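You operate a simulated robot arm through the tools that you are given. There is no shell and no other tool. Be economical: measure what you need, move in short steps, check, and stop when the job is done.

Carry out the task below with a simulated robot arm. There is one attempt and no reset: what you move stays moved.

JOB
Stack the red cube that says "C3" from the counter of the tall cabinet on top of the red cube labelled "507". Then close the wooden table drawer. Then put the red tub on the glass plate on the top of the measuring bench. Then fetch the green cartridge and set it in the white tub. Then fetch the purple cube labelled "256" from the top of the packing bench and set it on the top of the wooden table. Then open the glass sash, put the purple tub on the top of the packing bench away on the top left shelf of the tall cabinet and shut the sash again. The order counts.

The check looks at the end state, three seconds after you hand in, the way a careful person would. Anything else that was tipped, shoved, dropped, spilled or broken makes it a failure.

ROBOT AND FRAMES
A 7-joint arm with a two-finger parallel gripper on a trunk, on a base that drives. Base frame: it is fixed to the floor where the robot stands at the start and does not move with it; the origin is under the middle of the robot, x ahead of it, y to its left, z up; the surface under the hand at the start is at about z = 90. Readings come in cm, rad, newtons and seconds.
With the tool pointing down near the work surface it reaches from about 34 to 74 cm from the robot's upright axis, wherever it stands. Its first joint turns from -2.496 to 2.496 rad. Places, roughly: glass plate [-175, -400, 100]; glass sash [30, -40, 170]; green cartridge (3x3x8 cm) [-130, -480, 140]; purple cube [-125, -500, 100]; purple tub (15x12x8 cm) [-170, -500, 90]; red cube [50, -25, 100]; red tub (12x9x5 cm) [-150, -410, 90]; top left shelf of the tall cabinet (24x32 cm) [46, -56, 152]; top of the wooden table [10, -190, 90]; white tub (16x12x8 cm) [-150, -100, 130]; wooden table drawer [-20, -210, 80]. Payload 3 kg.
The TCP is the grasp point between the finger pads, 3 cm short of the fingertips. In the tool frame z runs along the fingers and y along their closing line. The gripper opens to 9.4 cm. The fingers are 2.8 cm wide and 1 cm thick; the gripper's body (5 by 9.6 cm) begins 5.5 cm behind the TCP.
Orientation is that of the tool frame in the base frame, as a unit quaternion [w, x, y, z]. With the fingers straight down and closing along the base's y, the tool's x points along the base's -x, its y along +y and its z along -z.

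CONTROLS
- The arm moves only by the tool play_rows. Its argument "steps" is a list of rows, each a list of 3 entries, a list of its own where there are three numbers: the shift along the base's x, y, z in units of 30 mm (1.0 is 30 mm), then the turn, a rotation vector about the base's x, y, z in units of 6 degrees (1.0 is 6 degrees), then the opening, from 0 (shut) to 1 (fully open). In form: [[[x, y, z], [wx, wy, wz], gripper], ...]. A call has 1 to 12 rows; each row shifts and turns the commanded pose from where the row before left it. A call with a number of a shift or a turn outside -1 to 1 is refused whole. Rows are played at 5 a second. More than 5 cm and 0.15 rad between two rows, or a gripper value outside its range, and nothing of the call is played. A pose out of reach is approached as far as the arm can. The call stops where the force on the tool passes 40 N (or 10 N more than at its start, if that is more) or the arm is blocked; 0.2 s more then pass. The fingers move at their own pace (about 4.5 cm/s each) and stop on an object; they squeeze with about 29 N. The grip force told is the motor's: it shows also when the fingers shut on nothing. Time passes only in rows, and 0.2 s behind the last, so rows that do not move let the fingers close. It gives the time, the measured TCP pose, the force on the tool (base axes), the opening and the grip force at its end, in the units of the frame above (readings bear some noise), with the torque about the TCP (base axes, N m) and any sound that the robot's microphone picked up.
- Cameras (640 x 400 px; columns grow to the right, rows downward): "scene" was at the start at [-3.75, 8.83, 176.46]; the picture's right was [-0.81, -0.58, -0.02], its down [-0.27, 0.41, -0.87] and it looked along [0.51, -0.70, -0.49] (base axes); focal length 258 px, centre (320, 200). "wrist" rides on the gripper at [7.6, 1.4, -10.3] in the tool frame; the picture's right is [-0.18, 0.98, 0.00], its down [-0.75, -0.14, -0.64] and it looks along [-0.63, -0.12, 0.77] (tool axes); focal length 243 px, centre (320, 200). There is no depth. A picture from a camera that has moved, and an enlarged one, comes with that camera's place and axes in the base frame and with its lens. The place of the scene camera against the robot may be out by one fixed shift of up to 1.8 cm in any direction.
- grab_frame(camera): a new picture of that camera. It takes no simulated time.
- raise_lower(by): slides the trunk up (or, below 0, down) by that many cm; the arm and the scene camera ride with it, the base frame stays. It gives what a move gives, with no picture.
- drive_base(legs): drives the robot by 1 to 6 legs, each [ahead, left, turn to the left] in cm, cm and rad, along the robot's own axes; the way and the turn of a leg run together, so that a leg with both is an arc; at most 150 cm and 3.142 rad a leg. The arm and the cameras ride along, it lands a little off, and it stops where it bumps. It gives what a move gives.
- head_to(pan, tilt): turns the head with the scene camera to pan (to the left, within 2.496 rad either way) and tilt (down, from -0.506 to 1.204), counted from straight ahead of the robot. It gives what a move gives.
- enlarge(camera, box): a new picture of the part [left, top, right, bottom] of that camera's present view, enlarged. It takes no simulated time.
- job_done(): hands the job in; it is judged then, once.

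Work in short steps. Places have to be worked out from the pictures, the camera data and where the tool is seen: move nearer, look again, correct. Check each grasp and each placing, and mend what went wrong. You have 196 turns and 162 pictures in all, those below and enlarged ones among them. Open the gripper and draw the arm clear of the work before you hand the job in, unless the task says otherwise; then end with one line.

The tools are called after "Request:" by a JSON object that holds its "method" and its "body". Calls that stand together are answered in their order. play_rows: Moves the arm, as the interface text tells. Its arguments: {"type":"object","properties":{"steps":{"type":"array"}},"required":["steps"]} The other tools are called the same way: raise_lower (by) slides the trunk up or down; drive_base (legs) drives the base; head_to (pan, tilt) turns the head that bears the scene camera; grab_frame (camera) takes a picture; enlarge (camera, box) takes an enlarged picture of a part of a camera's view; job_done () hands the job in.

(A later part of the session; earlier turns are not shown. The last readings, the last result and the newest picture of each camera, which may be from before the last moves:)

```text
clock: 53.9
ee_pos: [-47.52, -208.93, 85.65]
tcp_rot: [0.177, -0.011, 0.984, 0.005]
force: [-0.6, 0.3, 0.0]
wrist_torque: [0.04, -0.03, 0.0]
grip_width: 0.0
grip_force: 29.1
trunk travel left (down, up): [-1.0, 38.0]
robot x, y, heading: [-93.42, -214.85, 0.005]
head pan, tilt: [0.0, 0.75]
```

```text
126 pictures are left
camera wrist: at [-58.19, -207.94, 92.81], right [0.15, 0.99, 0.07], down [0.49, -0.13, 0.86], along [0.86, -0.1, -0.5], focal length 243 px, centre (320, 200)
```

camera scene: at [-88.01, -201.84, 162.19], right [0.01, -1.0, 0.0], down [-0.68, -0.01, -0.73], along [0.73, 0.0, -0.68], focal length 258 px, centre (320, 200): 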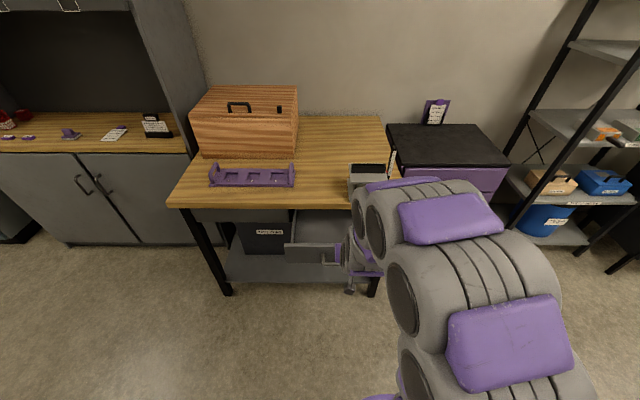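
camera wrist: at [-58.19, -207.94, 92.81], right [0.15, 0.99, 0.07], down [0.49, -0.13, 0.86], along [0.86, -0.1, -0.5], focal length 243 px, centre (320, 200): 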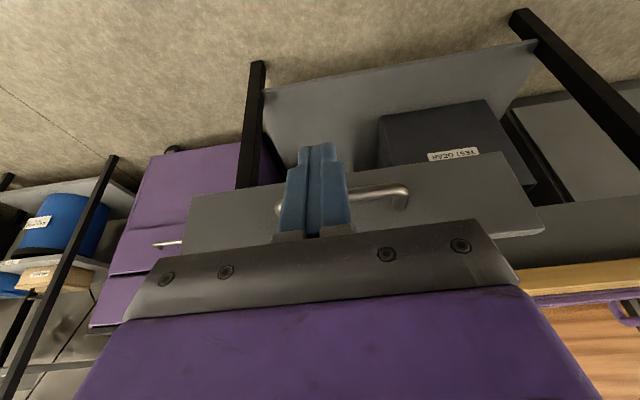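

Handle centred on the tool. I lower 2.5 cm and push forward; watching for contact.

Request:
{"method": "play_rows", "body": {"steps": [[[0, 0.2, -0.8], [0, 0, 0], 0], [[0.8, 0, 0], [0, 0, 0], 0], [[0.8, 0, 0], [0, 0, 0], 0], [[0.8, 0, 0], [0, 0, 0], 0], [[0.7, 0, 0], [0, 0, 0], 0], [[0.7, 0, 0], [0, 0, 0], 0]]}}

Request:
{"method": "grab_frame", "body": {"camera": "wrist"}}

```text
clock: 55.3
ee_pos: [-35.99, -208.41, 83.46]
tcp_rot: [0.178, -0.012, 0.984, 0.005]
force: [0.3, -0.1, -0.1]
wrist_torque: [-0.02, -0.01, 0.04]
grip_width: 0.0
grip_force: 28.5
trunk travel left (down, up): [-1.0, 38.0]
robot x, y, heading: [-93.63, -214.93, 0.007]
head pan, tilt: [0.0, 0.75]
```

```text
125 pictures are left
camera wrist: at [-46.59, -207.3, 90.53], right [0.15, 0.99, 0.07], down [0.48, -0.13, 0.86], along [0.86, -0.1, -0.5], focal length 243 px, centre (320, 200)
```

wrist: 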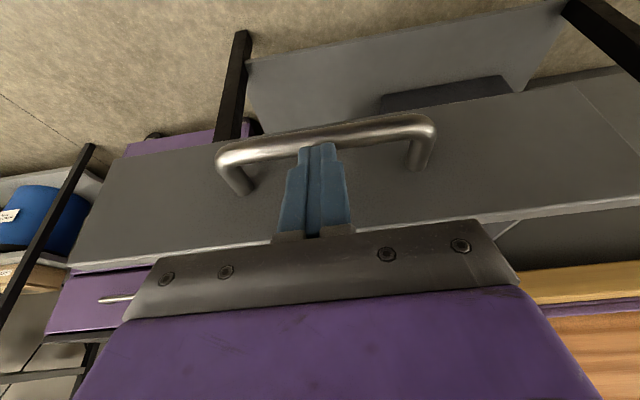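

The tip is at the bar, no force yet. I keep pushing.

Request:
{"method": "play_rows", "body": {"steps": [[[0.6, 0, 0], [0, 0, 0], 0], [[0.6, 0, 0], [0, 0, 0], 0], [[0.6, 0, 0], [0, 0, 0], 0]]}}

Request:
{"method": "grab_frame", "body": {"camera": "wrist"}}

```text
clock: 56.1
ee_pos: [-30.43, -208.36, 83.34]
tcp_rot: [0.179, -0.011, 0.984, 0.004]
force: [-0.2, -1.1, -0.2]
wrist_torque: [-0.02, 0.04, 0.02]
grip_width: 0.0
grip_force: 28.7
trunk travel left (down, up): [-1.0, 38.0]
robot x, y, heading: [-94.03, -214.67, 0.01]
head pan, tilt: [0.0, 0.75]
```

```text
124 pictures are left
camera wrist: at [-41.19, -207.21, 90.48], right [0.15, 0.99, 0.07], down [0.48, -0.13, 0.87], along [0.86, -0.1, -0.5], focal length 243 px, centre (320, 200)
```

wrist: 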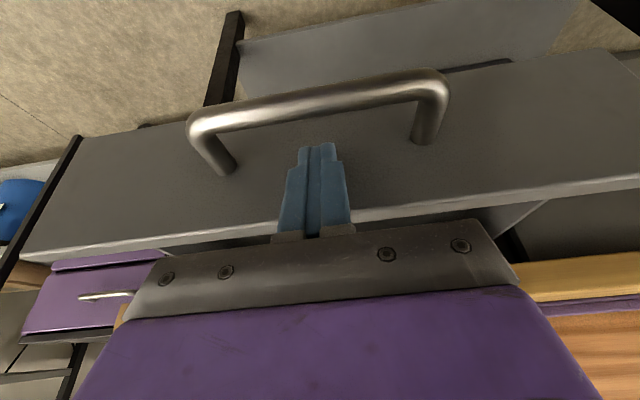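

The finger passes just above the bar toward the panel; it will push there. I continue.

Request:
{"method": "play_rows", "body": {"steps": [[[0.6, 0, 0], [0, 0, 0], 0], [[0.6, 0, 0], [0, 0, 0], 0], [[0.6, 0, 0], [0, 0, 0], 0], [[0.6, 0, 0], [0, 0, 0], 0]]}}

Request:
{"method": "grab_frame", "body": {"camera": "wrist"}}

```text
clock: 57.1
ee_pos: [-23.22, -208.49, 83.62]
tcp_rot: [0.179, -0.011, 0.984, 0.005]
force: [0.4, 0.0, 0.7]
wrist_torque: [0.0, -0.01, -0.03]
grip_width: 0.0
grip_force: 29.0
trunk travel left (down, up): [-1.0, 38.0]
robot x, y, heading: [-93.91, -214.68, 0.01]
head pan, tilt: [0.0, 0.75]
```

```text
123 pictures are left
camera wrist: at [-33.89, -207.35, 90.68], right [0.15, 0.99, 0.07], down [0.48, -0.13, 0.87], along [0.86, -0.1, -0.5], focal length 243 px, centre (320, 200)
```

wrist: 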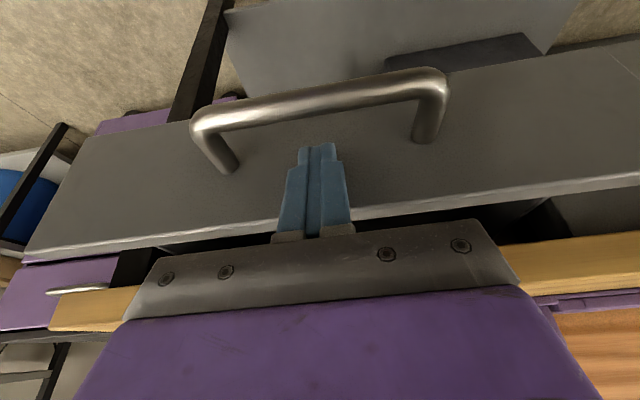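

The drawer is moving with the finger. I continue until it resists.

Request:
{"method": "play_rows", "body": {"steps": [[[0.5, 0, 0], [0, 0, 0], 0], [[0.5, 0, 0], [0, 0, 0], 0], [[0.5, 0, 0], [0, 0, 0], 0], [[0.5, 0, 0], [0, 0, 0], 0]]}}

Request:
{"method": "grab_frame", "body": {"camera": "wrist"}}

```text
clock: 58.1
ee_pos: [-17.27, -208.39, 83.46]
tcp_rot: [0.179, -0.01, 0.984, 0.005]
force: [0.0, 0.3, 0.5]
wrist_torque: [0.01, 0.02, 0.0]
grip_width: 0.01
grip_force: 28.6
trunk travel left (down, up): [-1.0, 38.0]
robot x, y, heading: [-94.11, -214.76, 0.01]
head pan, tilt: [0.0, 0.75]
```

```text
122 pictures are left
camera wrist: at [-28.01, -207.3, 90.52], right [0.15, 0.99, 0.07], down [0.48, -0.13, 0.87], along [0.86, -0.1, -0.5], focal length 243 px, centre (320, 200)
```

wrist: 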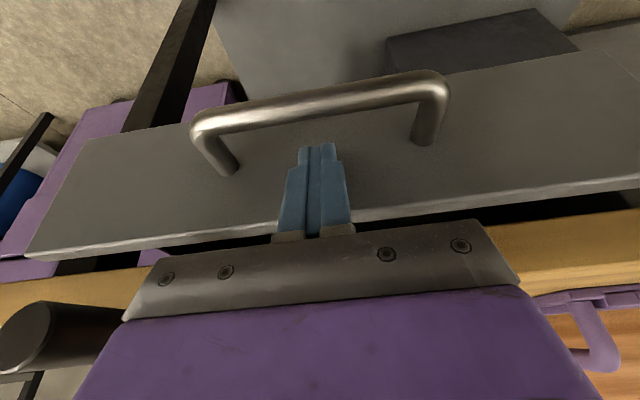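

A vise knob hangs near (-17, -221) beside the gripper, still ~5 cm clear. I continue in small steps.

Request:
{"method": "play_rows", "body": {"steps": [[[0.4, 0, 0], [0, 0, 0], 0], [[0.4, 0, 0], [0, 0, 0], 0], [[0.3, 0, 0], [0, 0, 0], 0]]}}

Request:
{"method": "grab_frame", "body": {"camera": "wrist"}}

Request:
{"method": "grab_frame", "body": {"camera": "scene"}}

```text
clock: 58.9
ee_pos: [-14.22, -208.26, 83.32]
tcp_rot: [0.177, -0.01, 0.984, 0.004]
force: [-0.6, -0.1, -1.2]
wrist_torque: [0.0, 0.05, 0.05]
grip_width: 0.0
grip_force: 28.9
trunk travel left (down, up): [-1.0, 38.0]
robot x, y, heading: [-93.79, -214.92, 0.003]
head pan, tilt: [0.0, 0.75]
```

```text
121 pictures are left
camera wrist: at [-24.8, -207.24, 90.41], right [0.15, 0.99, 0.07], down [0.49, -0.13, 0.86], along [0.86, -0.1, -0.5], focal length 243 px, centre (320, 200)
```

wrist: 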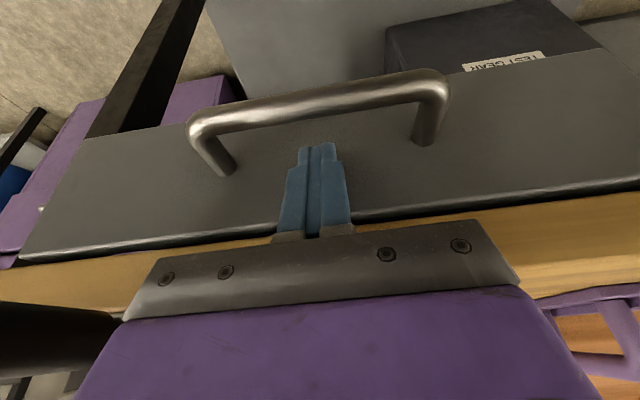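

```text
120 pictures are left
camera scene: at [-87.72, -201.94, 157.18], right [0.01, -1.0, 0.0], down [-0.68, -0.01, -0.73], along [0.73, 0.01, -0.68], focal length 258 px, centre (320, 200)
```

scene: 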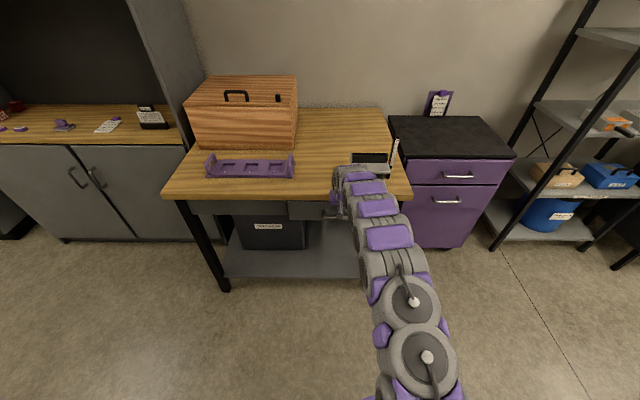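

Request:
{"method": "play_rows", "body": {"steps": [[[0.25, 0, 0], [0, 0, 0], 0], [[0.2, 0, 0], [0, 0, 0], 0]]}}

Request:
{"method": "enlarge", "body": {"camera": "scene", "box": [270, 130, 430, 230]}}

```text
clock: 59.5
ee_pos: [-12.73, -208.28, 83.51]
tcp_rot: [0.178, -0.01, 0.984, 0.004]
force: [-6.7, 1.4, 0.5]
wrist_torque: [0.0, -0.1, -0.05]
grip_width: 0.0
grip_force: 29.2
trunk travel left (down, up): [-1.0, 38.0]
robot x, y, heading: [-93.99, -214.28, 0.007]
head pan, tilt: [0.0, 0.75]
```

```text
4.00 times, centred on (350, 180) of scene
camera zoom: at [-87.82, -201.93, 157.19], right [0.01, -1.0, 0.0], down [-0.68, -0.01, -0.73], along [0.73, 0.01, -0.68], focal length 1032 px, centre (200, 280)
```

zoom: 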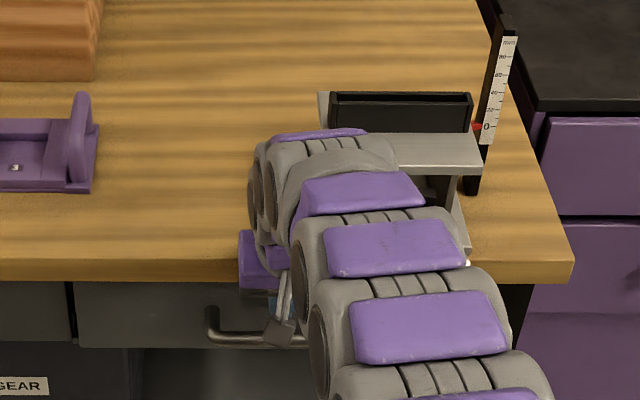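

Resistance begins. I push a bit more to seat it.

Request:
{"method": "play_rows", "body": {"steps": [[[0.12, 0, 0], [0, 0, 0], 0], [[0.1, 0, 0], [0, 0, 0], 0]]}}

```text
clock: 60.0
ee_pos: [-12.72, -208.34, 83.19]
tcp_rot: [0.173, -0.01, 0.985, 0.004]
force: [-8.3, -0.6, -3.1]
wrist_torque: [0.05, -0.05, -0.11]
grip_width: 0.0
grip_force: 28.9
trunk travel left (down, up): [-1.0, 38.0]
robot x, y, heading: [-93.99, -214.9, 0.013]
head pan, tilt: [0.0, 0.75]
stopped in row 2: the force on the tool passed its limit at 45 N (the readings are from after the stop); the commanded pose is now the measured one
```

Drawer is hard against its stop (45 N). I back off and check.

Request:
{"method": "play_rows", "body": {"steps": [[[-1, 0, 0], [0, 0, 0], 0], [[-1, 0, 0], [0, 0, 0], 0], [[-1, 0, 0], [0, 0, 0], 0], [[-1, 0, 0], [0, 0, 0], 0], [[-1, 0, 0.5], [0, 0, 0], 0], [[-1, 0, 1], [0, 0, 0], 0], [[-1, 0, 1], [0, 0, 0], 0]]}}

Request:
{"method": "grab_frame", "body": {"camera": "wrist"}}

Request:
{"method": "enlarge", "body": {"camera": "scene", "box": [160, 120, 440, 295]}}

```text
clock: 61.6
ee_pos: [-33.53, -208.48, 91.02]
tcp_rot: [0.176, -0.011, 0.984, 0.005]
force: [-1.0, -0.1, -0.4]
wrist_torque: [0.01, 0.0, 0.04]
grip_width: 0.0
grip_force: 29.0
trunk travel left (down, up): [-1.0, 38.0]
robot x, y, heading: [-94.04, -214.77, 0.01]
head pan, tilt: [0.0, 0.75]
```

```text
118 pictures are left
camera wrist: at [-44.22, -207.41, 98.11], right [0.15, 0.99, 0.07], down [0.49, -0.13, 0.86], along [0.86, -0.1, -0.5], focal length 243 px, centre (320, 200)
```

wrist: 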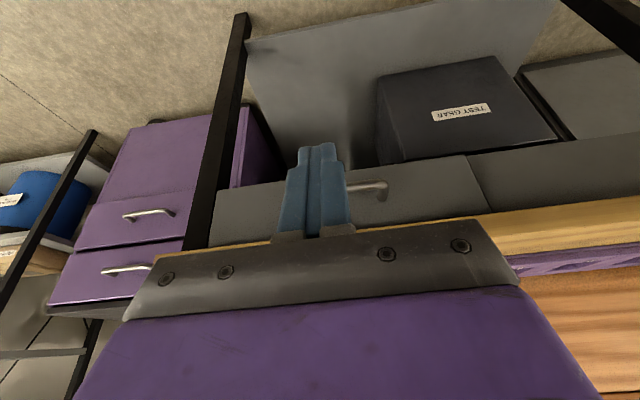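

```text
2.29 times, centred on (300, 208) of scene
camera zoom: at [-88.04, -201.95, 157.2], right [0.01, -1.0, 0.0], down [-0.68, -0.01, -0.73], along [0.73, 0.01, -0.68], focal length 590 px, centre (366, 183)
```

zoom: 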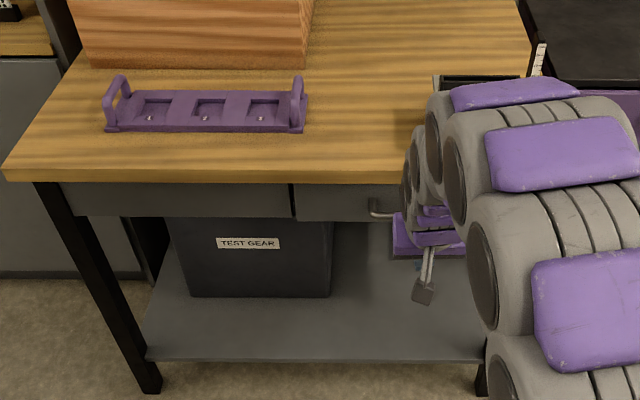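

The drawer is flush. Now I tuck the arm (tool down, raised), and look down the lane toward the measuring bench.

Request:
{"method": "play_rows", "body": {"steps": [[[-0.8, 0, 0.8], [0, 0.9, 0], 0], [[-0.8, 0, 0.8], [0, 0.9, 0], 0], [[-0.5, 0, 0.8], [0, 0.9, 0], 0], [[0, 0, 0.8], [0, 0.7, 0], 0], [[0, 0, 0.8], [0, 0, 0], 0]]}}

Request:
{"method": "raise_lower", "body": {"by": 19}}

Request:
{"method": "head_to", "body": {"pan": -1.75, "tilt": 0.35}}

Request:
{"method": "grab_frame", "body": {"camera": "scene"}}

```text
clock: 62.8
ee_pos: [-39.85, -208.46, 102.84]
tcp_rot: [-0.002, -0.01, 1.0, 0.007]
force: [-0.5, -1.4, 0.4]
wrist_torque: [-0.02, 0.01, 0.02]
grip_width: 0.0
grip_force: 29.0
trunk travel left (down, up): [-1.0, 38.0]
robot x, y, heading: [-93.87, -214.87, 0.011]
head pan, tilt: [0.0, 0.75]
```

```text
clock: 64.9
ee_pos: [-39.73, -208.38, 121.71]
tcp_rot: [-0.004, -0.01, 1.0, 0.005]
force: [-0.4, -0.2, -0.7]
wrist_torque: [-0.01, 0.01, 0.0]
grip_width: 0.0
grip_force: 28.5
trunk travel left (down, up): [-20.0, 19.0]
robot x, y, heading: [-94.03, -214.49, 0.005]
head pan, tilt: [0.0, 0.75]
```

```text
clock: 66.7
ee_pos: [-39.66, -208.29, 121.89]
tcp_rot: [-0.002, -0.009, 1.0, 0.006]
force: [0.7, 0.1, -0.2]
wrist_torque: [-0.03, -0.01, -0.03]
grip_width: 0.01
grip_force: 29.3
trunk travel left (down, up): [-20.0, 19.0]
robot x, y, heading: [-93.58, -214.67, 0.007]
head pan, tilt: [-1.751, 0.351]
```

```text
116 pictures are left
camera scene: at [-97.75, -211.17, 179.79], right [-0.99, 0.17, 0.0], down [0.06, 0.34, -0.94], along [-0.16, -0.93, -0.34], focal length 258 px, centre (320, 200)
```

scene: 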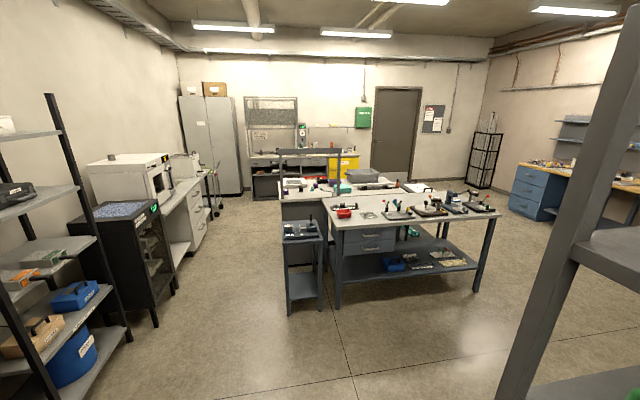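

I enlarge the benches.

Request:
{"method": "enlarge", "body": {"camera": "scene", "box": [260, 130, 510, 310]}}

Request:
{"method": "enlarge", "body": {"camera": "scene", "box": [270, 145, 410, 235]}}

```text
2.22 times, centred on (385, 220) of scene
camera zoom: at [-97.75, -211.17, 179.79], right [-0.99, 0.17, 0.0], down [0.06, 0.34, -0.94], along [-0.16, -0.93, -0.34], focal length 573 px, centre (176, 156)
```

zoom: 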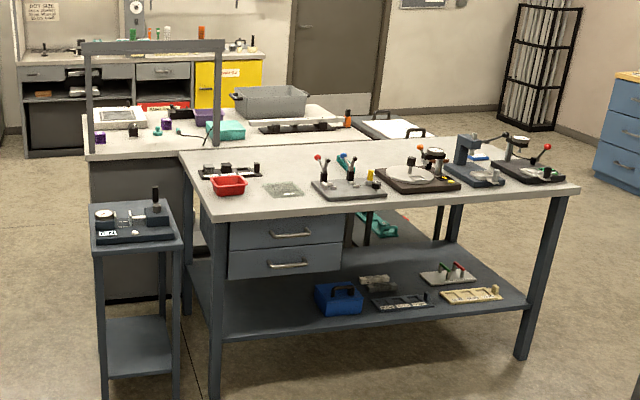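

```text
4.44 times, centred on (340, 190) of scene
camera zoom: at [-97.75, -211.17, 179.79], right [-0.99, 0.17, 0.0], down [0.06, 0.34, -0.94], along [-0.16, -0.93, -0.34], focal length 1146 px, centre (231, 244)
```

zoom: 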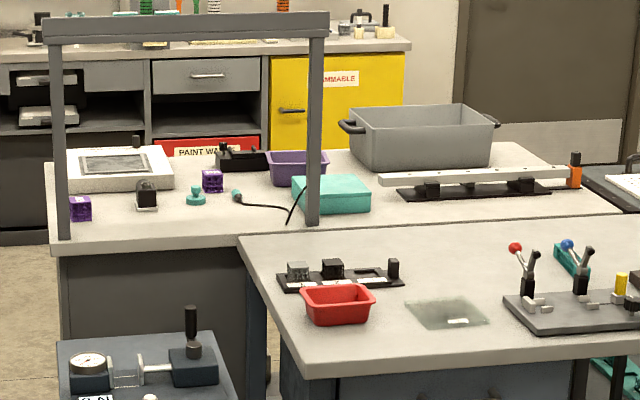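

Red tub ≈(-153.6, -411.7), glass plate ≈(-175.5, -410.5), bench front edge y≈-387. I turn to face -y and drive to a standoff in front of the bench.

Request:
{"method": "drive_base", "body": {"legs": [[0, 0, -1.58], [85, 0, 0], [0, -68, 0], [25, 0, 0]]}}

Request:
{"method": "head_to", "body": {"pan": 0.1, "tilt": 0.7}}

Request:
{"method": "grab_frame", "body": {"camera": "scene"}}

```text
clock: 79.7
ee_pos: [-155.98, -378.7, 121.8]
tcp_rot: [0.004, 0.706, 0.708, 0.007]
force: [0.2, -0.2, 0.0]
wrist_torque: [0.01, -0.01, -0.03]
grip_width: 0.0
grip_force: 28.9
trunk travel left (down, up): [-20.0, 19.0]
robot x, y, heading: [-161.45, -324.23, -1.577]
head pan, tilt: [-1.751, 0.351]
```

```text
clock: 81.6
ee_pos: [-155.47, -378.39, 121.87]
tcp_rot: [0.002, 0.705, 0.709, 0.005]
force: [0.3, 0.3, 0.6]
wrist_torque: [-0.02, 0.0, 0.0]
grip_width: 0.02
grip_force: 29.0
trunk travel left (down, up): [-20.0, 19.0]
robot x, y, heading: [-161.07, -324.35, -1.579]
head pan, tilt: [0.099, 0.7]
```

```text
113 pictures are left
camera scene: at [-145.78, -331.71, 176.61], right [-1.0, -0.09, 0.0], down [-0.06, 0.64, -0.76], along [0.07, -0.76, -0.65], focal length 258 px, centre (320, 200)
```

scene: 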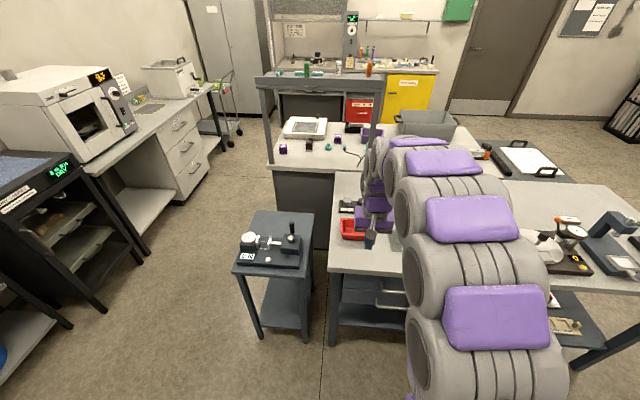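

The green cartridge stands on the gantry beam at about (-125, -480, 140). First the red tub: I drive 22 cm closer and look with the wrist camera.

Request:
{"method": "drive_base", "body": {"legs": [[22, 0, 0.008]]}}

Request:
{"method": "grab_frame", "body": {"camera": "wrist"}}

```text
clock: 83.2
ee_pos: [-155.09, -400.75, 121.66]
tcp_rot: [0.001, 0.703, 0.711, 0.005]
force: [-0.5, 0.9, -0.9]
wrist_torque: [-0.02, -0.01, 0.04]
grip_width: 0.0
grip_force: 29.1
trunk travel left (down, up): [-20.0, 19.0]
robot x, y, heading: [-160.94, -346.94, -1.569]
head pan, tilt: [0.099, 0.7]
```

```text
112 pictures are left
camera wrist: at [-153.84, -393.27, 132.17], right [0.98, -0.17, 0.01], down [-0.14, -0.76, 0.64], along [-0.1, -0.63, -0.77], focal length 243 px, centre (320, 200)
```

wrist: 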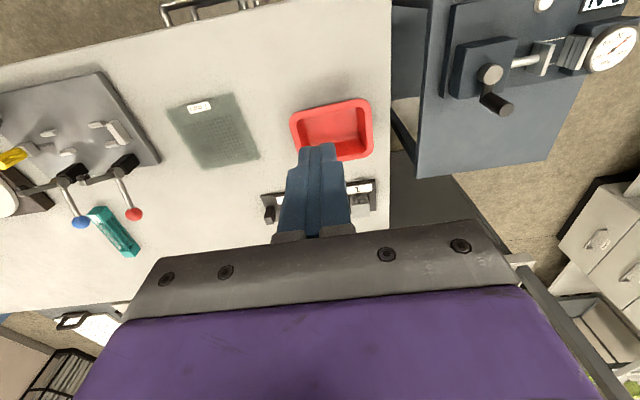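

Tub centre ≈(-153.9, -410.5), x from -160 to -148; plate spans x -181…-169, y -403…-415, centre ≈(-174.9, -408.9). I'll pinch the tub's right (+x) wall: move above it with 4 cm opening.

Request:
{"method": "play_rows", "body": {"steps": [[[0.28, -0.4, -0.8], [0, 0, 0], 0.43], [[0.28, -0.4, -0.8], [0, 0, 0], 0.43], [[0.28, -0.4, -0.8], [0, 0, 0], 0.43], [[0.28, -0.4, -0.8], [0, 0, 0], 0.43], [[0.28, -0.4, -0.8], [0, 0, 0], 0.43], [[0.28, -0.4, -0.8], [0, 0, 0], 0.43], [[0.28, -0.4, -0.8], [0, 0, 0], 0.43], [[0.28, -0.4, -0.8], [0, 0, 0], 0.43]]}}

Request:
{"method": "grab_frame", "body": {"camera": "wrist"}}

```text
clock: 85.0
ee_pos: [-148.55, -410.17, 102.34]
tcp_rot: [0.002, 0.703, 0.712, 0.004]
force: [-0.8, 0.2, 0.9]
wrist_torque: [0.01, 0.01, -0.04]
grip_width: 4.06
grip_force: 0.1
trunk travel left (down, up): [-20.0, 19.0]
robot x, y, heading: [-161.34, -346.54, -1.57]
head pan, tilt: [0.099, 0.7]
```

```text
111 pictures are left
camera wrist: at [-147.23, -402.71, 112.81], right [0.98, -0.17, 0.01], down [-0.14, -0.76, 0.64], along [-0.1, -0.63, -0.77], focal length 243 px, centre (320, 200)
```

wrist: 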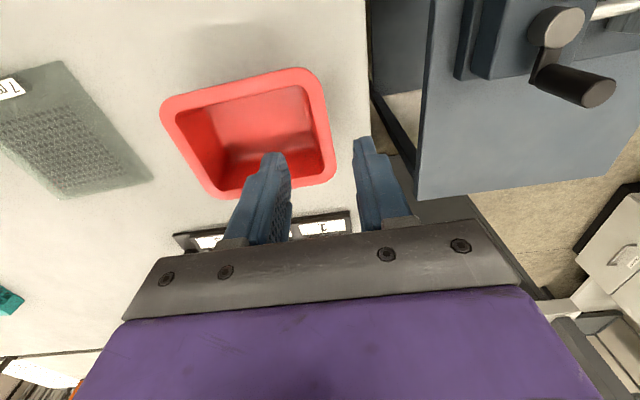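

Aligned with the right rim (x≈-148.3). I descend to z≈94.7 around the wall.

Request:
{"method": "play_rows", "body": {"steps": [[[0.08, -0.15, -0.6], [0, 0, 0], 0.43], [[0, 0, -0.7], [0, 0, 0], 0.43], [[0, 0, -0.6], [0, 0, 0], 0.43], [[0, 0, -0.5], [0, 0, 0], 0.43]]}}

Request:
{"method": "grab_frame", "body": {"camera": "wrist"}}

```text
clock: 86.0
ee_pos: [-148.22, -410.49, 95.44]
tcp_rot: [0.002, 0.704, 0.71, 0.005]
force: [0.1, 0.5, -0.4]
wrist_torque: [0.02, 0.04, -0.01]
grip_width: 4.04
grip_force: 0.1
trunk travel left (down, up): [-20.0, 19.0]
robot x, y, heading: [-161.26, -346.28, -1.573]
head pan, tilt: [0.099, 0.7]
```

```text
110 pictures are left
camera wrist: at [-146.89, -402.96, 105.85], right [0.98, -0.17, 0.01], down [-0.14, -0.76, 0.64], along [-0.1, -0.63, -0.77], focal length 243 px, centre (320, 200)
```

wrist: 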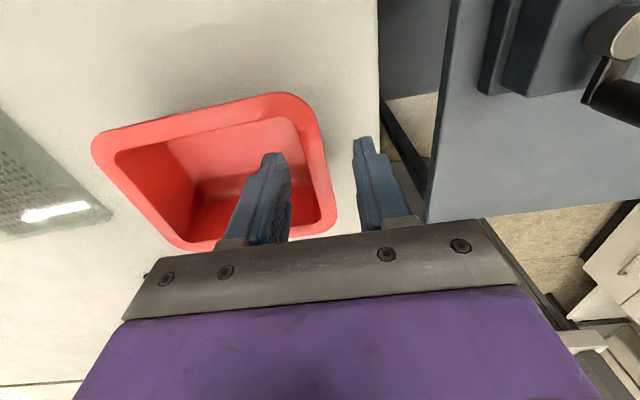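

Inner finger is inside. Down another 0.5 cm, close, then lift 4 cm.

Request:
{"method": "play_rows", "body": {"steps": [[[0, 0, -0.17], [0, 0, 0], 0.43], [[0, 0, 0], [0, 0, 0], 0], [[0, 0, 0], [0, 0, 0], 0], [[0, 0, 0], [0, 0, 0], 0], [[0, 0, 0], [0, 0, 0], 0], [[0, 0, 0.5], [0, 0, 0], 0], [[0, 0, 0.8], [0, 0, 0], 0]]}}

Request:
{"method": "grab_frame", "body": {"camera": "wrist"}}

```text
clock: 87.7
ee_pos: [-148.24, -410.49, 98.81]
tcp_rot: [0.003, 0.702, 0.712, 0.004]
force: [-0.9, -0.6, -0.3]
wrist_torque: [0.02, -0.06, 0.01]
grip_width: 0.31
grip_force: 28.8
trunk travel left (down, up): [-20.0, 19.0]
robot x, y, heading: [-161.17, -346.02, -1.57]
head pan, tilt: [0.099, 0.7]
```

```text
109 pictures are left
camera wrist: at [-146.97, -402.92, 109.25], right [0.98, -0.17, 0.01], down [-0.14, -0.76, 0.64], along [-0.1, -0.63, -0.77], focal length 243 px, centre (320, 200)
```

wrist: 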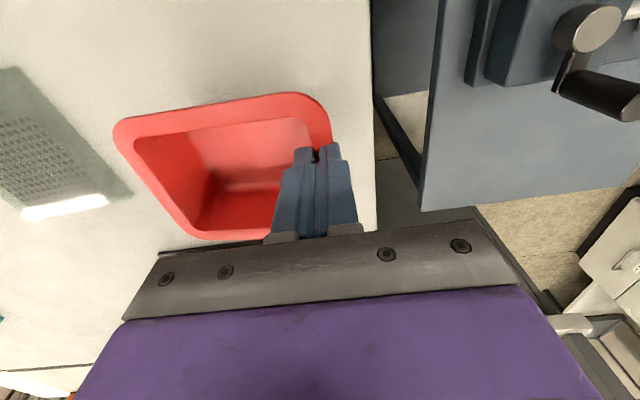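

Tub is held (0.3 cm wall). I lift 2 cm more and carry it -21 cm in x, +1.8 in y over the plate.

Request:
{"method": "play_rows", "body": {"steps": [[[0, 0, 0.7], [0, 0, 0], 0], [[-0.9, 0.1, 0], [0, 0, 0], 0], [[-0.9, 0.1, 0], [0, 0, 0], 0], [[-0.9, 0.1, 0], [0, 0, 0], 0], [[-0.9, 0.1, 0], [0, 0, 0], 0], [[-0.9, 0.1, 0], [0, 0, 0], 0], [[-0.9, 0.1, 0], [0, 0, 0], 0], [[-0.9, 0, 0], [0, 0, 0], 0], [[-0.6, 0, 0], [0, 0, 0], 0]]}}

Request:
{"method": "grab_frame", "body": {"camera": "wrist"}}

Request:
{"method": "head_to", "body": {"pan": 0.0, "tilt": 0.85}}

Request:
{"method": "grab_frame", "body": {"camera": "scene"}}

```text
clock: 89.7
ee_pos: [-169.25, -408.77, 100.84]
tcp_rot: [0.005, 0.703, 0.711, 0.005]
force: [0.2, 0.3, -0.6]
wrist_torque: [-0.01, -0.1, 0.01]
grip_width: 0.34
grip_force: 29.0
trunk travel left (down, up): [-20.0, 19.0]
robot x, y, heading: [-161.43, -346.46, -1.57]
head pan, tilt: [0.099, 0.7]
```

```text
108 pictures are left
camera wrist: at [-167.93, -401.26, 111.33], right [0.98, -0.17, 0.01], down [-0.14, -0.76, 0.64], along [-0.1, -0.63, -0.77], focal length 243 px, centre (320, 200)
```

wrist: 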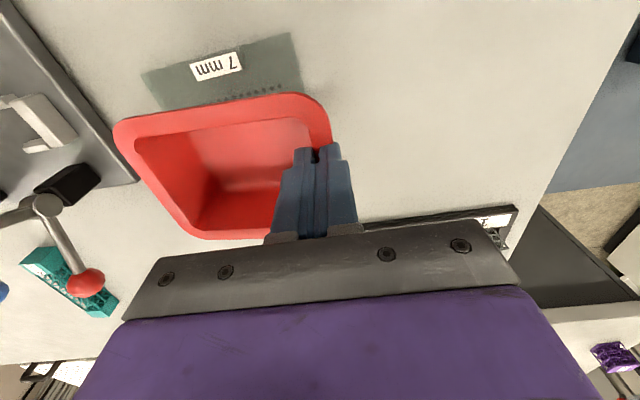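

```text
clock: 90.3
ee_pos: [-169.31, -408.73, 101.0]
tcp_rot: [0.004, 0.703, 0.711, 0.004]
force: [0.8, 0.3, -0.3]
wrist_torque: [0.01, -0.04, 0.0]
grip_width: 0.32
grip_force: 28.8
trunk travel left (down, up): [-20.0, 19.0]
robot x, y, heading: [-161.36, -346.78, -1.572]
head pan, tilt: [0.0, 0.85]
```

```text
107 pictures are left
camera scene: at [-146.87, -353.26, 175.4], right [-1.0, 0.0, 0.0], down [0.0, 0.75, -0.66], along [0.0, -0.66, -0.75], focal length 258 px, centre (320, 200)
```

scene: 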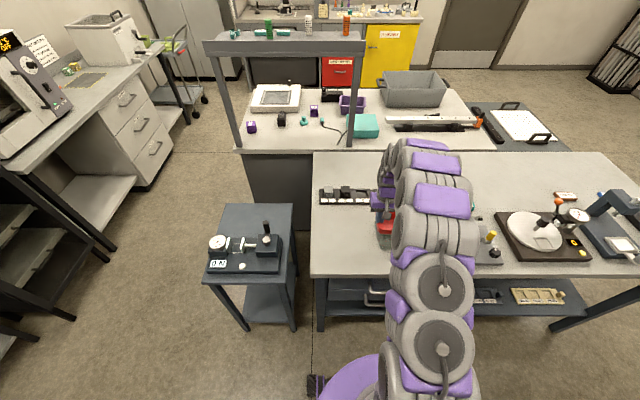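

The tub hangs with its left end ~2.5 cm low (wall taper). I rotate the tool ~12° about +y to level it and shift 0.7 cm in -x.

Request:
{"method": "play_rows", "body": {"steps": [[[-0.12, 0, 0], [0, 0.7, 0], 0], [[-0.12, 0, 0], [0, 0.7, 0], 0], [[0, 0, 0], [0, 0.6, 0], 0]]}}

Request:
{"method": "grab_frame", "body": {"camera": "wrist"}}

```text
clock: 91.2
ee_pos: [-169.75, -408.64, 100.93]
tcp_rot: [-0.072, 0.699, 0.708, -0.07]
force: [-0.7, 0.4, -0.8]
wrist_torque: [-0.02, -0.03, -0.02]
grip_width: 0.33
grip_force: 29.1
trunk travel left (down, up): [-20.0, 19.0]
robot x, y, heading: [-161.11, -346.42, -1.568]
head pan, tilt: [0.0, 0.85]
```

```text
106 pictures are left
camera wrist: at [-166.32, -401.25, 110.87], right [0.97, -0.17, -0.2], down [0.0, -0.76, 0.65], along [-0.26, -0.63, -0.73], focal length 243 px, centre (320, 200)
```

wrist: 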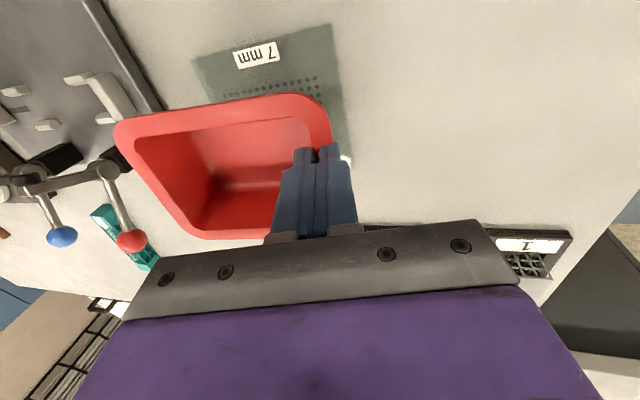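

Tub is now level. Its centre is ~0.9 cm +x of the plate centre; I correct and lower to near contact.

Request:
{"method": "play_rows", "body": {"steps": [[[-0.3, 0, 0], [0, 0, 0], 0], [[0, 0, -0.5], [0, 0, 0], 0], [[0, 0, -0.5], [0, 0, 0], 0], [[0, 0, -0.3], [0, 0, 0], 0]]}}

Request:
{"method": "grab_frame", "body": {"camera": "wrist"}}

```text
clock: 92.2
ee_pos: [-170.6, -408.58, 97.08]
tcp_rot: [-0.071, 0.7, 0.707, -0.069]
force: [-0.8, -0.1, -0.9]
wrist_torque: [0.0, -0.08, -0.02]
grip_width: 0.33
grip_force: 29.5
trunk travel left (down, up): [-20.0, 19.0]
robot x, y, heading: [-161.39, -346.76, -1.574]
head pan, tilt: [0.0, 0.85]
```

```text
105 pictures are left
camera wrist: at [-167.2, -401.18, 106.98], right [0.97, -0.17, -0.19], down [0.0, -0.76, 0.65], along [-0.26, -0.63, -0.73], focal length 243 px, centre (320, 200)
```

wrist: 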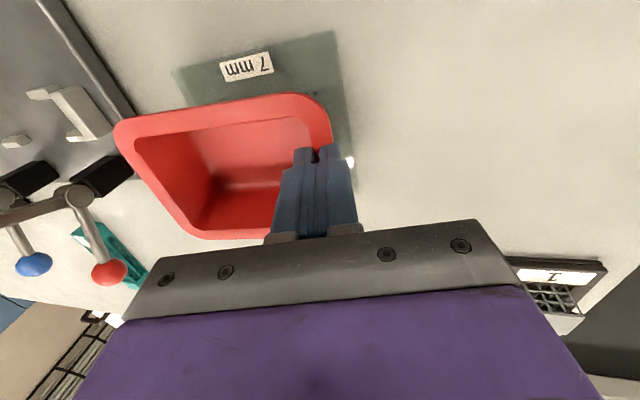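

Good; I lower in small steps to contact.

Request:
{"method": "play_rows", "body": {"steps": [[[0, 0, -0.17], [0, 0, 0], 0], [[0, 0, -0.12], [0, 0, 0], 0], [[0, 0, -0.1], [0, 0, 0], 0]]}}

Request:
{"method": "grab_frame", "body": {"camera": "wrist"}}

```text
clock: 93.0
ee_pos: [-170.59, -408.78, 95.8]
tcp_rot: [-0.071, 0.7, 0.707, -0.07]
force: [-0.3, 0.3, -1.9]
wrist_torque: [0.01, -0.06, 0.01]
grip_width: 0.31
grip_force: 29.4
trunk travel left (down, up): [-20.0, 19.0]
robot x, y, heading: [-161.34, -346.24, -1.57]
head pan, tilt: [0.0, 0.85]
```

```text
104 pictures are left
camera wrist: at [-167.23, -401.19, 105.84], right [0.97, -0.17, -0.19], down [0.0, -0.76, 0.65], along [-0.26, -0.63, -0.73], focal length 243 px, centre (320, 200)
```

wrist: 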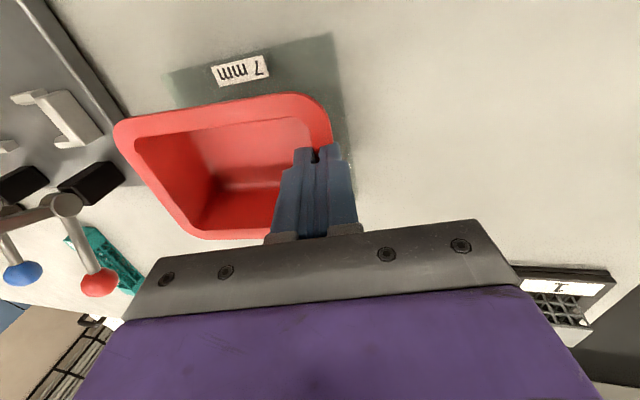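

Request:
{"method": "play_rows", "body": {"steps": [[[0, 0, -0.08], [0, 0, 0], 0], [[0, 0, -0.08], [0, 0, 0], 0]]}}

```text
clock: 93.5
ee_pos: [-170.5, -408.74, 95.62]
tcp_rot: [-0.071, 0.699, 0.708, -0.071]
force: [-1.7, 0.0, 23.1]
wrist_torque: [-0.04, 0.23, 0.02]
grip_width: 0.4
grip_force: 29.2
trunk travel left (down, up): [-20.0, 19.0]
robot x, y, heading: [-161.48, -346.29, -1.57]
head pan, tilt: [0.0, 0.85]
```

Contact. I relieve, open, then withdraw along the tool axis.

Request:
{"method": "play_rows", "body": {"steps": [[[0, 0, 0.06], [0, 0, 0], 0], [[0, 0, 0], [0, 0, 0], 0.35], [[0, 0, 0], [0, 0, 0], 0.35], [[0, 0, 0], [0, 0, 0], 0.35], [[0.1, 0, 0.5], [0, 0, 0], 0.35], [[0.2, 0, 0.9], [0, 0, 0], 0.35], [[0.2, 0, 0.9], [0, 0, 0], 0.35], [[0, 0, 1], [0, -1, 0], 0.35], [[0, 0, 1], [0, -1, 0], 0.35]]}}

Request:
{"method": "grab_frame", "body": {"camera": "wrist"}}

```text
clock: 95.5
ee_pos: [-169.5, -408.9, 108.38]
tcp_rot: [0.003, 0.703, 0.711, 0.005]
force: [-0.4, 0.5, 0.8]
wrist_torque: [0.04, 0.0, 0.01]
grip_width: 3.29
grip_force: 0.1
trunk travel left (down, up): [-20.0, 19.0]
robot x, y, heading: [-161.33, -346.08, -1.569]
head pan, tilt: [0.0, 0.85]
```

```text
103 pictures are left
camera wrist: at [-168.09, -401.36, 118.82], right [0.98, -0.17, 0.01], down [-0.14, -0.76, 0.64], along [-0.1, -0.63, -0.77], focal length 243 px, centre (320, 200)
```

wrist: 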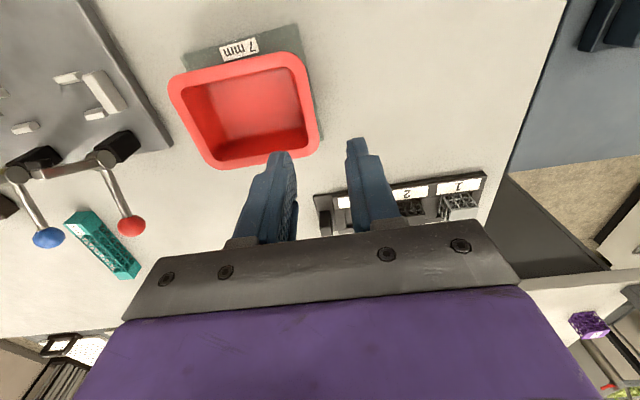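

Red tub sits centred on the plate. Next the green cartridge on the gantry: I raise the arm, back off, move to the open aisle at x≈-45 and turn to face -x.

Request:
{"method": "play_rows", "body": {"steps": [[[0, 0.5, 1], [0, 0, 0], 0.5], [[0, 0.7, 1], [0, 0, 0], 0.5], [[0, 0.7, 1], [0, 0, 0], 0.5], [[0, 0.7, 0.5], [0, 0, 0], 0.5]]}}

Request:
{"method": "drive_base", "body": {"legs": [[-28, 0, 0], [0, 116, 0], [0, 0, -1.571]]}}

Request:
{"method": "raise_lower", "body": {"by": 19}}

Request:
{"method": "head_to", "body": {"pan": 0.6, "tilt": 0.4}}

Request:
{"method": "grab_frame", "body": {"camera": "scene"}}

```text
clock: 96.5
ee_pos: [-169.4, -400.85, 119.06]
tcp_rot: [0.003, 0.703, 0.712, 0.004]
force: [0.4, 0.5, 0.9]
wrist_torque: [0.02, 0.0, 0.01]
grip_width: 4.69
grip_force: 0.1
trunk travel left (down, up): [-20.0, 19.0]
robot x, y, heading: [-161.39, -346.25, -1.568]
head pan, tilt: [0.0, 0.85]
```

```text
clock: 107.8
ee_pos: [-100.78, -310.64, 119.14]
tcp_rot: [0.005, 1.0, 0.01, 0.0]
force: [-1.4, 0.2, -0.1]
wrist_torque: [0.01, -0.01, -0.01]
grip_width: 4.69
grip_force: 0.1
trunk travel left (down, up): [-20.0, 19.0]
robot x, y, heading: [-45.85, -318.35, -3.132]
head pan, tilt: [0.0, 0.85]
```

```text
clock: 109.9
ee_pos: [-100.73, -310.63, 138.09]
tcp_rot: [0.005, 1.0, 0.009, 0.0]
force: [0.0, -0.3, 0.1]
wrist_torque: [0.05, 0.04, 0.0]
grip_width: 4.67
grip_force: 0.0
trunk travel left (down, up): [-39.0, 0.0]
robot x, y, heading: [-46.05, -318.28, -3.133]
head pan, tilt: [0.0, 0.85]
```

```text
clock: 110.9
ee_pos: [-100.62, -310.6, 138.04]
tcp_rot: [0.004, 1.0, 0.009, 0.0]
force: [1.1, -0.2, 0.6]
wrist_torque: [0.04, 0.02, 0.01]
grip_width: 4.7
grip_force: 0.0
trunk travel left (down, up): [-39.0, 0.0]
robot x, y, heading: [-46.31, -318.27, -3.139]
head pan, tilt: [0.6, 0.4]
```

```text
102 pictures are left
camera scene: at [-50.66, -339.02, 198.31], right [-0.57, 0.82, 0.0], down [0.32, 0.22, -0.92], along [-0.76, -0.53, -0.39], focal length 258 px, centre (320, 200)
```

scene: 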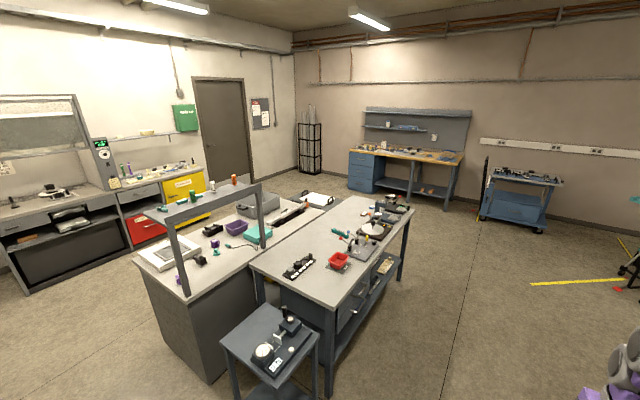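

Request:
{"method": "enlarge", "body": {"camera": "scene", "box": [130, 165, 310, 285]}}

```text
3.33 times, centred on (220, 225) of scene
camera zoom: at [-50.66, -339.02, 198.31], right [-0.57, 0.82, 0.0], down [0.32, 0.22, -0.92], along [-0.76, -0.53, -0.39], focal length 860 px, centre (653, 117)
```

zoom: 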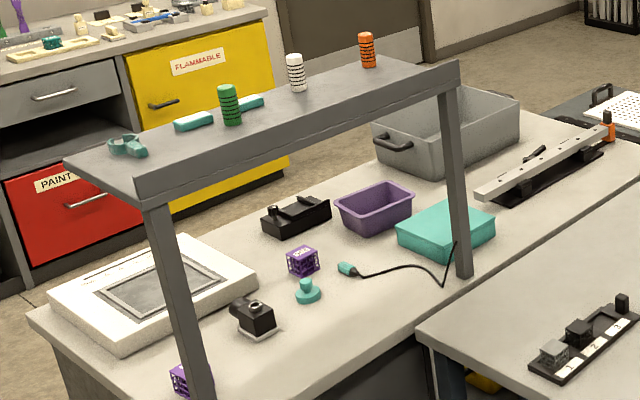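

Green cartridge ≈(-125, -484) on the beam (top z≈137), with low teal blocks behind it. I raise the tool to z≈150 and slide along -y to y≈-480.

Request:
{"method": "play_rows", "body": {"steps": [[[0, 0, 1], [0, 0, 0], 0.6], [[0, 0, 1], [0, 0, 0], 0.6], [[0, 0, 1], [0, 0, 0], 0.6], [[0, 0, 1], [0, 0, 0], 0.6], [[0, 0, 0.5], [0, 0, 0], 0.6]]}}

Request:
{"method": "drive_base", "body": {"legs": [[0, 90, 0], [0, 78, 0]]}}

Request:
{"method": "grab_frame", "body": {"camera": "wrist"}}

Request:
{"method": "head_to", "body": {"pan": 0.0, "tilt": 0.6}}

Request:
{"method": "grab_frame", "body": {"camera": "scene"}}

```text
clock: 112.1
ee_pos: [-100.69, -310.72, 151.61]
tcp_rot: [0.006, 1.0, 0.01, 0.001]
force: [0.7, 0.2, -0.1]
wrist_torque: [0.01, 0.0, -0.01]
grip_width: 5.63
grip_force: 0.1
trunk travel left (down, up): [-39.0, 0.0]
robot x, y, heading: [-46.27, -318.53, -3.137]
head pan, tilt: [0.6, 0.4]
```

```text
clock: 120.6
ee_pos: [-98.14, -477.8, 151.46]
tcp_rot: [0.011, 1.0, 0.014, 0.0]
force: [0.0, 0.3, -0.1]
wrist_torque: [-0.02, 0.01, -0.03]
grip_width: 5.65
grip_force: 0.0
trunk travel left (down, up): [-39.0, 0.0]
robot x, y, heading: [-43.68, -486.39, -3.12]
head pan, tilt: [0.6, 0.4]
```

```text
100 pictures are left
camera wrist: at [-90.46, -478.94, 161.91], right [-0.16, -0.99, 0.02], down [-0.76, 0.13, 0.64], along [-0.63, 0.09, -0.77], focal length 243 px, centre (320, 200)
```

wrist: 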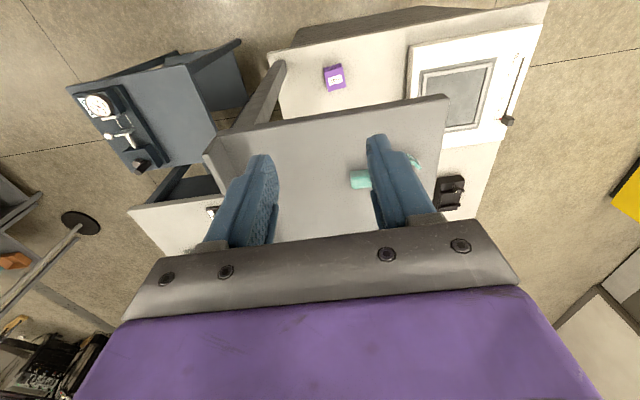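

```text
clock: 121.6
ee_pos: [-97.88, -479.86, 151.71]
tcp_rot: [0.001, 1.0, 0.014, 0.001]
force: [0.8, 0.3, 0.1]
wrist_torque: [-0.03, -0.02, -0.01]
grip_width: 5.63
grip_force: 0.1
trunk travel left (down, up): [-39.0, 0.0]
robot x, y, heading: [-43.38, -486.68, -3.124]
head pan, tilt: [0.0, 0.6]
```

```text
99 pictures are left
camera scene: at [-49.15, -500.86, 196.57], right [-0.02, 1.0, -0.01], down [0.57, 0.0, -0.82], along [-0.82, -0.02, -0.57], focal length 258 px, centre (320, 200)
```

scene: 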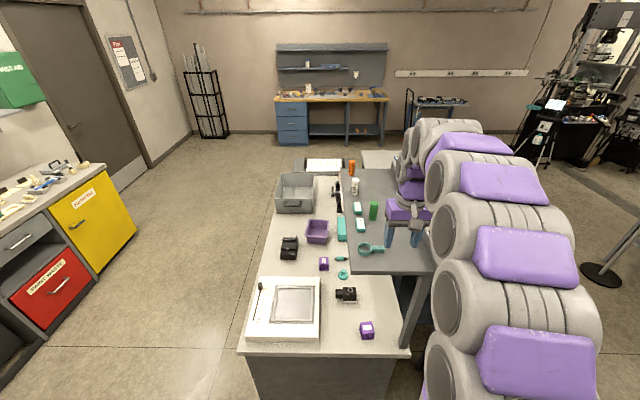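

Beam shelf spans y -464…-491; the green cartridge is near (-122, -485). I drive 14 cm ahead and look with the wrist camera.

Request:
{"method": "drive_base", "body": {"legs": [[14, 0, -0.015]]}}

Request:
{"method": "grab_frame", "body": {"camera": "wrist"}}

```text
clock: 123.0
ee_pos: [-111.92, -479.58, 151.63]
tcp_rot: [0.002, 1.0, 0.006, 0.0]
force: [0.1, 0.7, 0.1]
wrist_torque: [0.04, 0.0, 0.01]
grip_width: 5.62
grip_force: 0.0
trunk travel left (down, up): [-39.0, 0.0]
robot x, y, heading: [-57.75, -486.24, -3.14]
head pan, tilt: [0.0, 0.6]
```

```text
98 pictures are left
camera wrist: at [-104.16, -480.92, 162.03], right [-0.17, -0.98, 0.0], down [-0.76, 0.14, 0.64], along [-0.63, 0.11, -0.77], focal length 243 px, centre (320, 200)
```

wrist: 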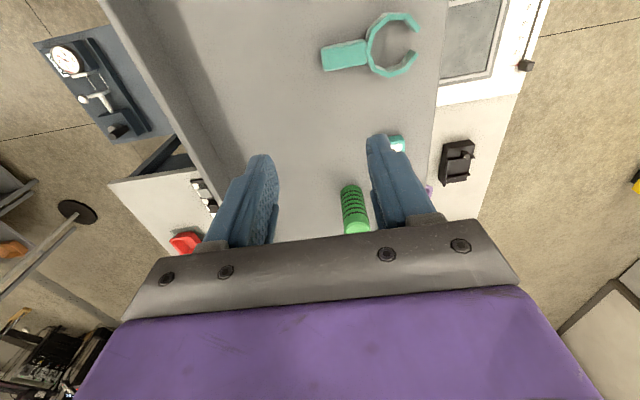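

Green cartridge at ≈(-122.8, -481.6). I move the tool over it and descend to z≈146 first.

Request:
{"method": "play_rows", "body": {"steps": [[[-0.9, -0.17, 0], [0, 0, 0], 0.6], [[-0.9, -0.17, 0], [0, 0, 0], 0.6], [[-0.9, -0.17, 0], [0, 0, 0], 0.6], [[-0.9, -0.17, 0], [0, 0, 0], 0.6], [[0, 0, -0.4], [0, 0, 0], 0.6]]}}

Request:
{"method": "grab_frame", "body": {"camera": "wrist"}}

```text
clock: 124.2
ee_pos: [-122.25, -479.16, 150.45]
tcp_rot: [0.01, 1.0, 0.005, -0.002]
force: [0.5, 1.3, 0.5]
wrist_torque: [-0.03, 0.03, 0.0]
grip_width: 5.64
grip_force: 0.0
trunk travel left (down, up): [-39.0, 0.0]
robot x, y, heading: [-57.56, -486.8, -3.147]
head pan, tilt: [0.0, 0.6]
```

```text
97 pictures are left
camera wrist: at [-114.53, -480.32, 160.89], right [-0.18, -0.98, 0.02], down [-0.75, 0.15, 0.64], along [-0.63, 0.1, -0.77], focal length 243 px, centre (320, 200)
```

wrist: 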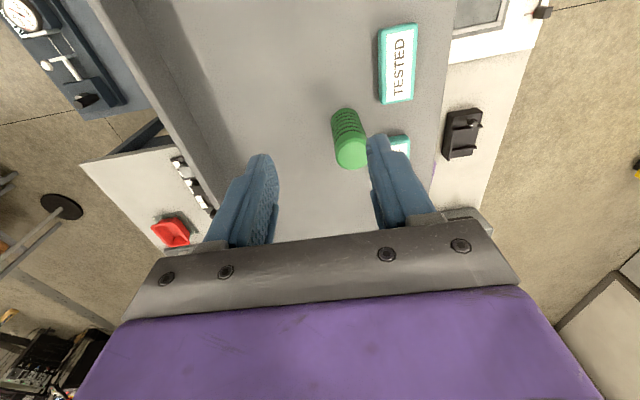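

Correct by (-1.3, -2.1) and descend to z≈142.5.

Request:
{"method": "play_rows", "body": {"steps": [[[-0.43, -0.7, 0], [0, 0, 0], 0.6], [[0, 0, 0], [0, 0, 0], 0.6]]}}

Request:
{"method": "grab_frame", "body": {"camera": "wrist"}}

```text
clock: 124.8
ee_pos: [-123.55, -483.27, 150.58]
tcp_rot: [0.005, 1.0, 0.005, 0.0]
force: [0.1, 0.9, 1.4]
wrist_torque: [0.03, 0.02, 0.02]
grip_width: 5.65
grip_force: 0.0
trunk travel left (down, up): [-39.0, 0.0]
robot x, y, heading: [-57.69, -486.52, -3.142]
head pan, tilt: [0.0, 0.6]
```

```text
96 pictures are left
camera wrist: at [-115.8, -484.57, 160.98], right [-0.17, -0.98, 0.01], down [-0.75, 0.14, 0.64], along [-0.63, 0.1, -0.77], focal length 243 px, centre (320, 200)
```

wrist: 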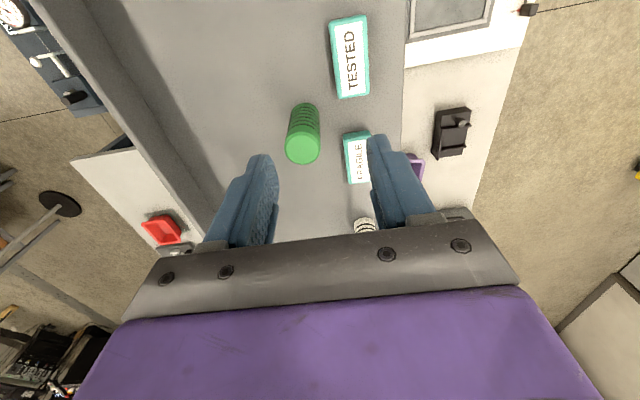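

The arm had lagged; now the cartridge is at (-124, -482) against tool (-123.6, -483.3). Correct and let it settle.

Request:
{"method": "play_rows", "body": {"steps": [[[-0.15, 0.42, -0.3], [0, 0, 0], 0.6], [[0, 0, 0], [0, 0, 0], 0.6], [[0, 0, 0], [0, 0, 0], 0.6]]}}

Request:
{"method": "grab_frame", "body": {"camera": "wrist"}}

```text
clock: 125.5
ee_pos: [-124.13, -482.47, 149.56]
tcp_rot: [0.002, 1.0, 0.005, 0.0]
force: [0.6, -1.2, 0.0]
wrist_torque: [0.05, 0.0, 0.0]
grip_width: 5.65
grip_force: 0.1
trunk travel left (down, up): [-39.0, 0.0]
robot x, y, heading: [-57.41, -486.4, -3.141]
head pan, tilt: [0.0, 0.6]
```

```text
95 pictures are left
camera wrist: at [-116.49, -483.86, 159.91], right [-0.17, -0.98, 0.01], down [-0.76, 0.14, 0.64], along [-0.63, 0.11, -0.77], focal length 243 px, centre (320, 200)
```

wrist: 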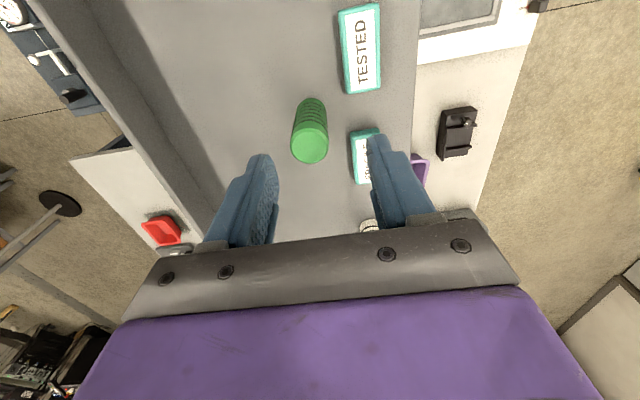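

Request:
{"method": "play_rows", "body": {"steps": [[[0, 0.2, -0.4], [0, 0, 0], 0.6], [[0, 0, -0.5], [0, 0, 0], 0.6], [[0, 0, -0.5], [0, 0, 0], 0.6], [[0, 0, 0], [0, 0, 0], 0.6]]}}

Request:
{"method": "grab_frame", "body": {"camera": "wrist"}}

```text
clock: 126.5
ee_pos: [-124.23, -481.88, 144.89]
tcp_rot: [0.001, 1.0, 0.005, 0.004]
force: [0.2, 0.1, -0.6]
wrist_torque: [-0.01, 0.01, 0.0]
grip_width: 5.6
grip_force: 0.0
trunk travel left (down, up): [-39.0, 0.0]
robot x, y, heading: [-57.25, -486.54, -3.142]
head pan, tilt: [0.0, 0.6]
```

```text
94 pictures are left
camera wrist: at [-116.62, -483.22, 155.35], right [-0.17, -0.98, 0.0], down [-0.76, 0.14, 0.64], along [-0.63, 0.11, -0.77], focal length 243 px, centre (320, 200)
```

wrist: 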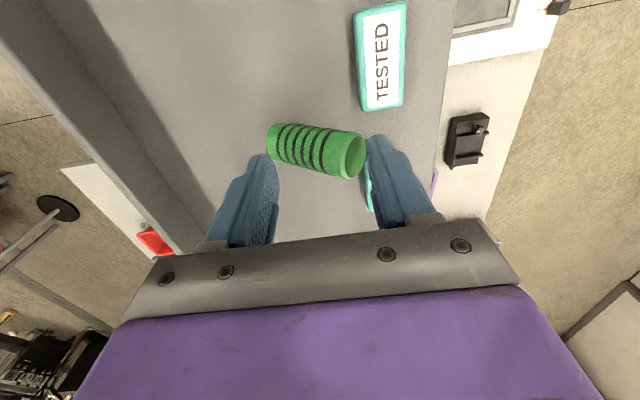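

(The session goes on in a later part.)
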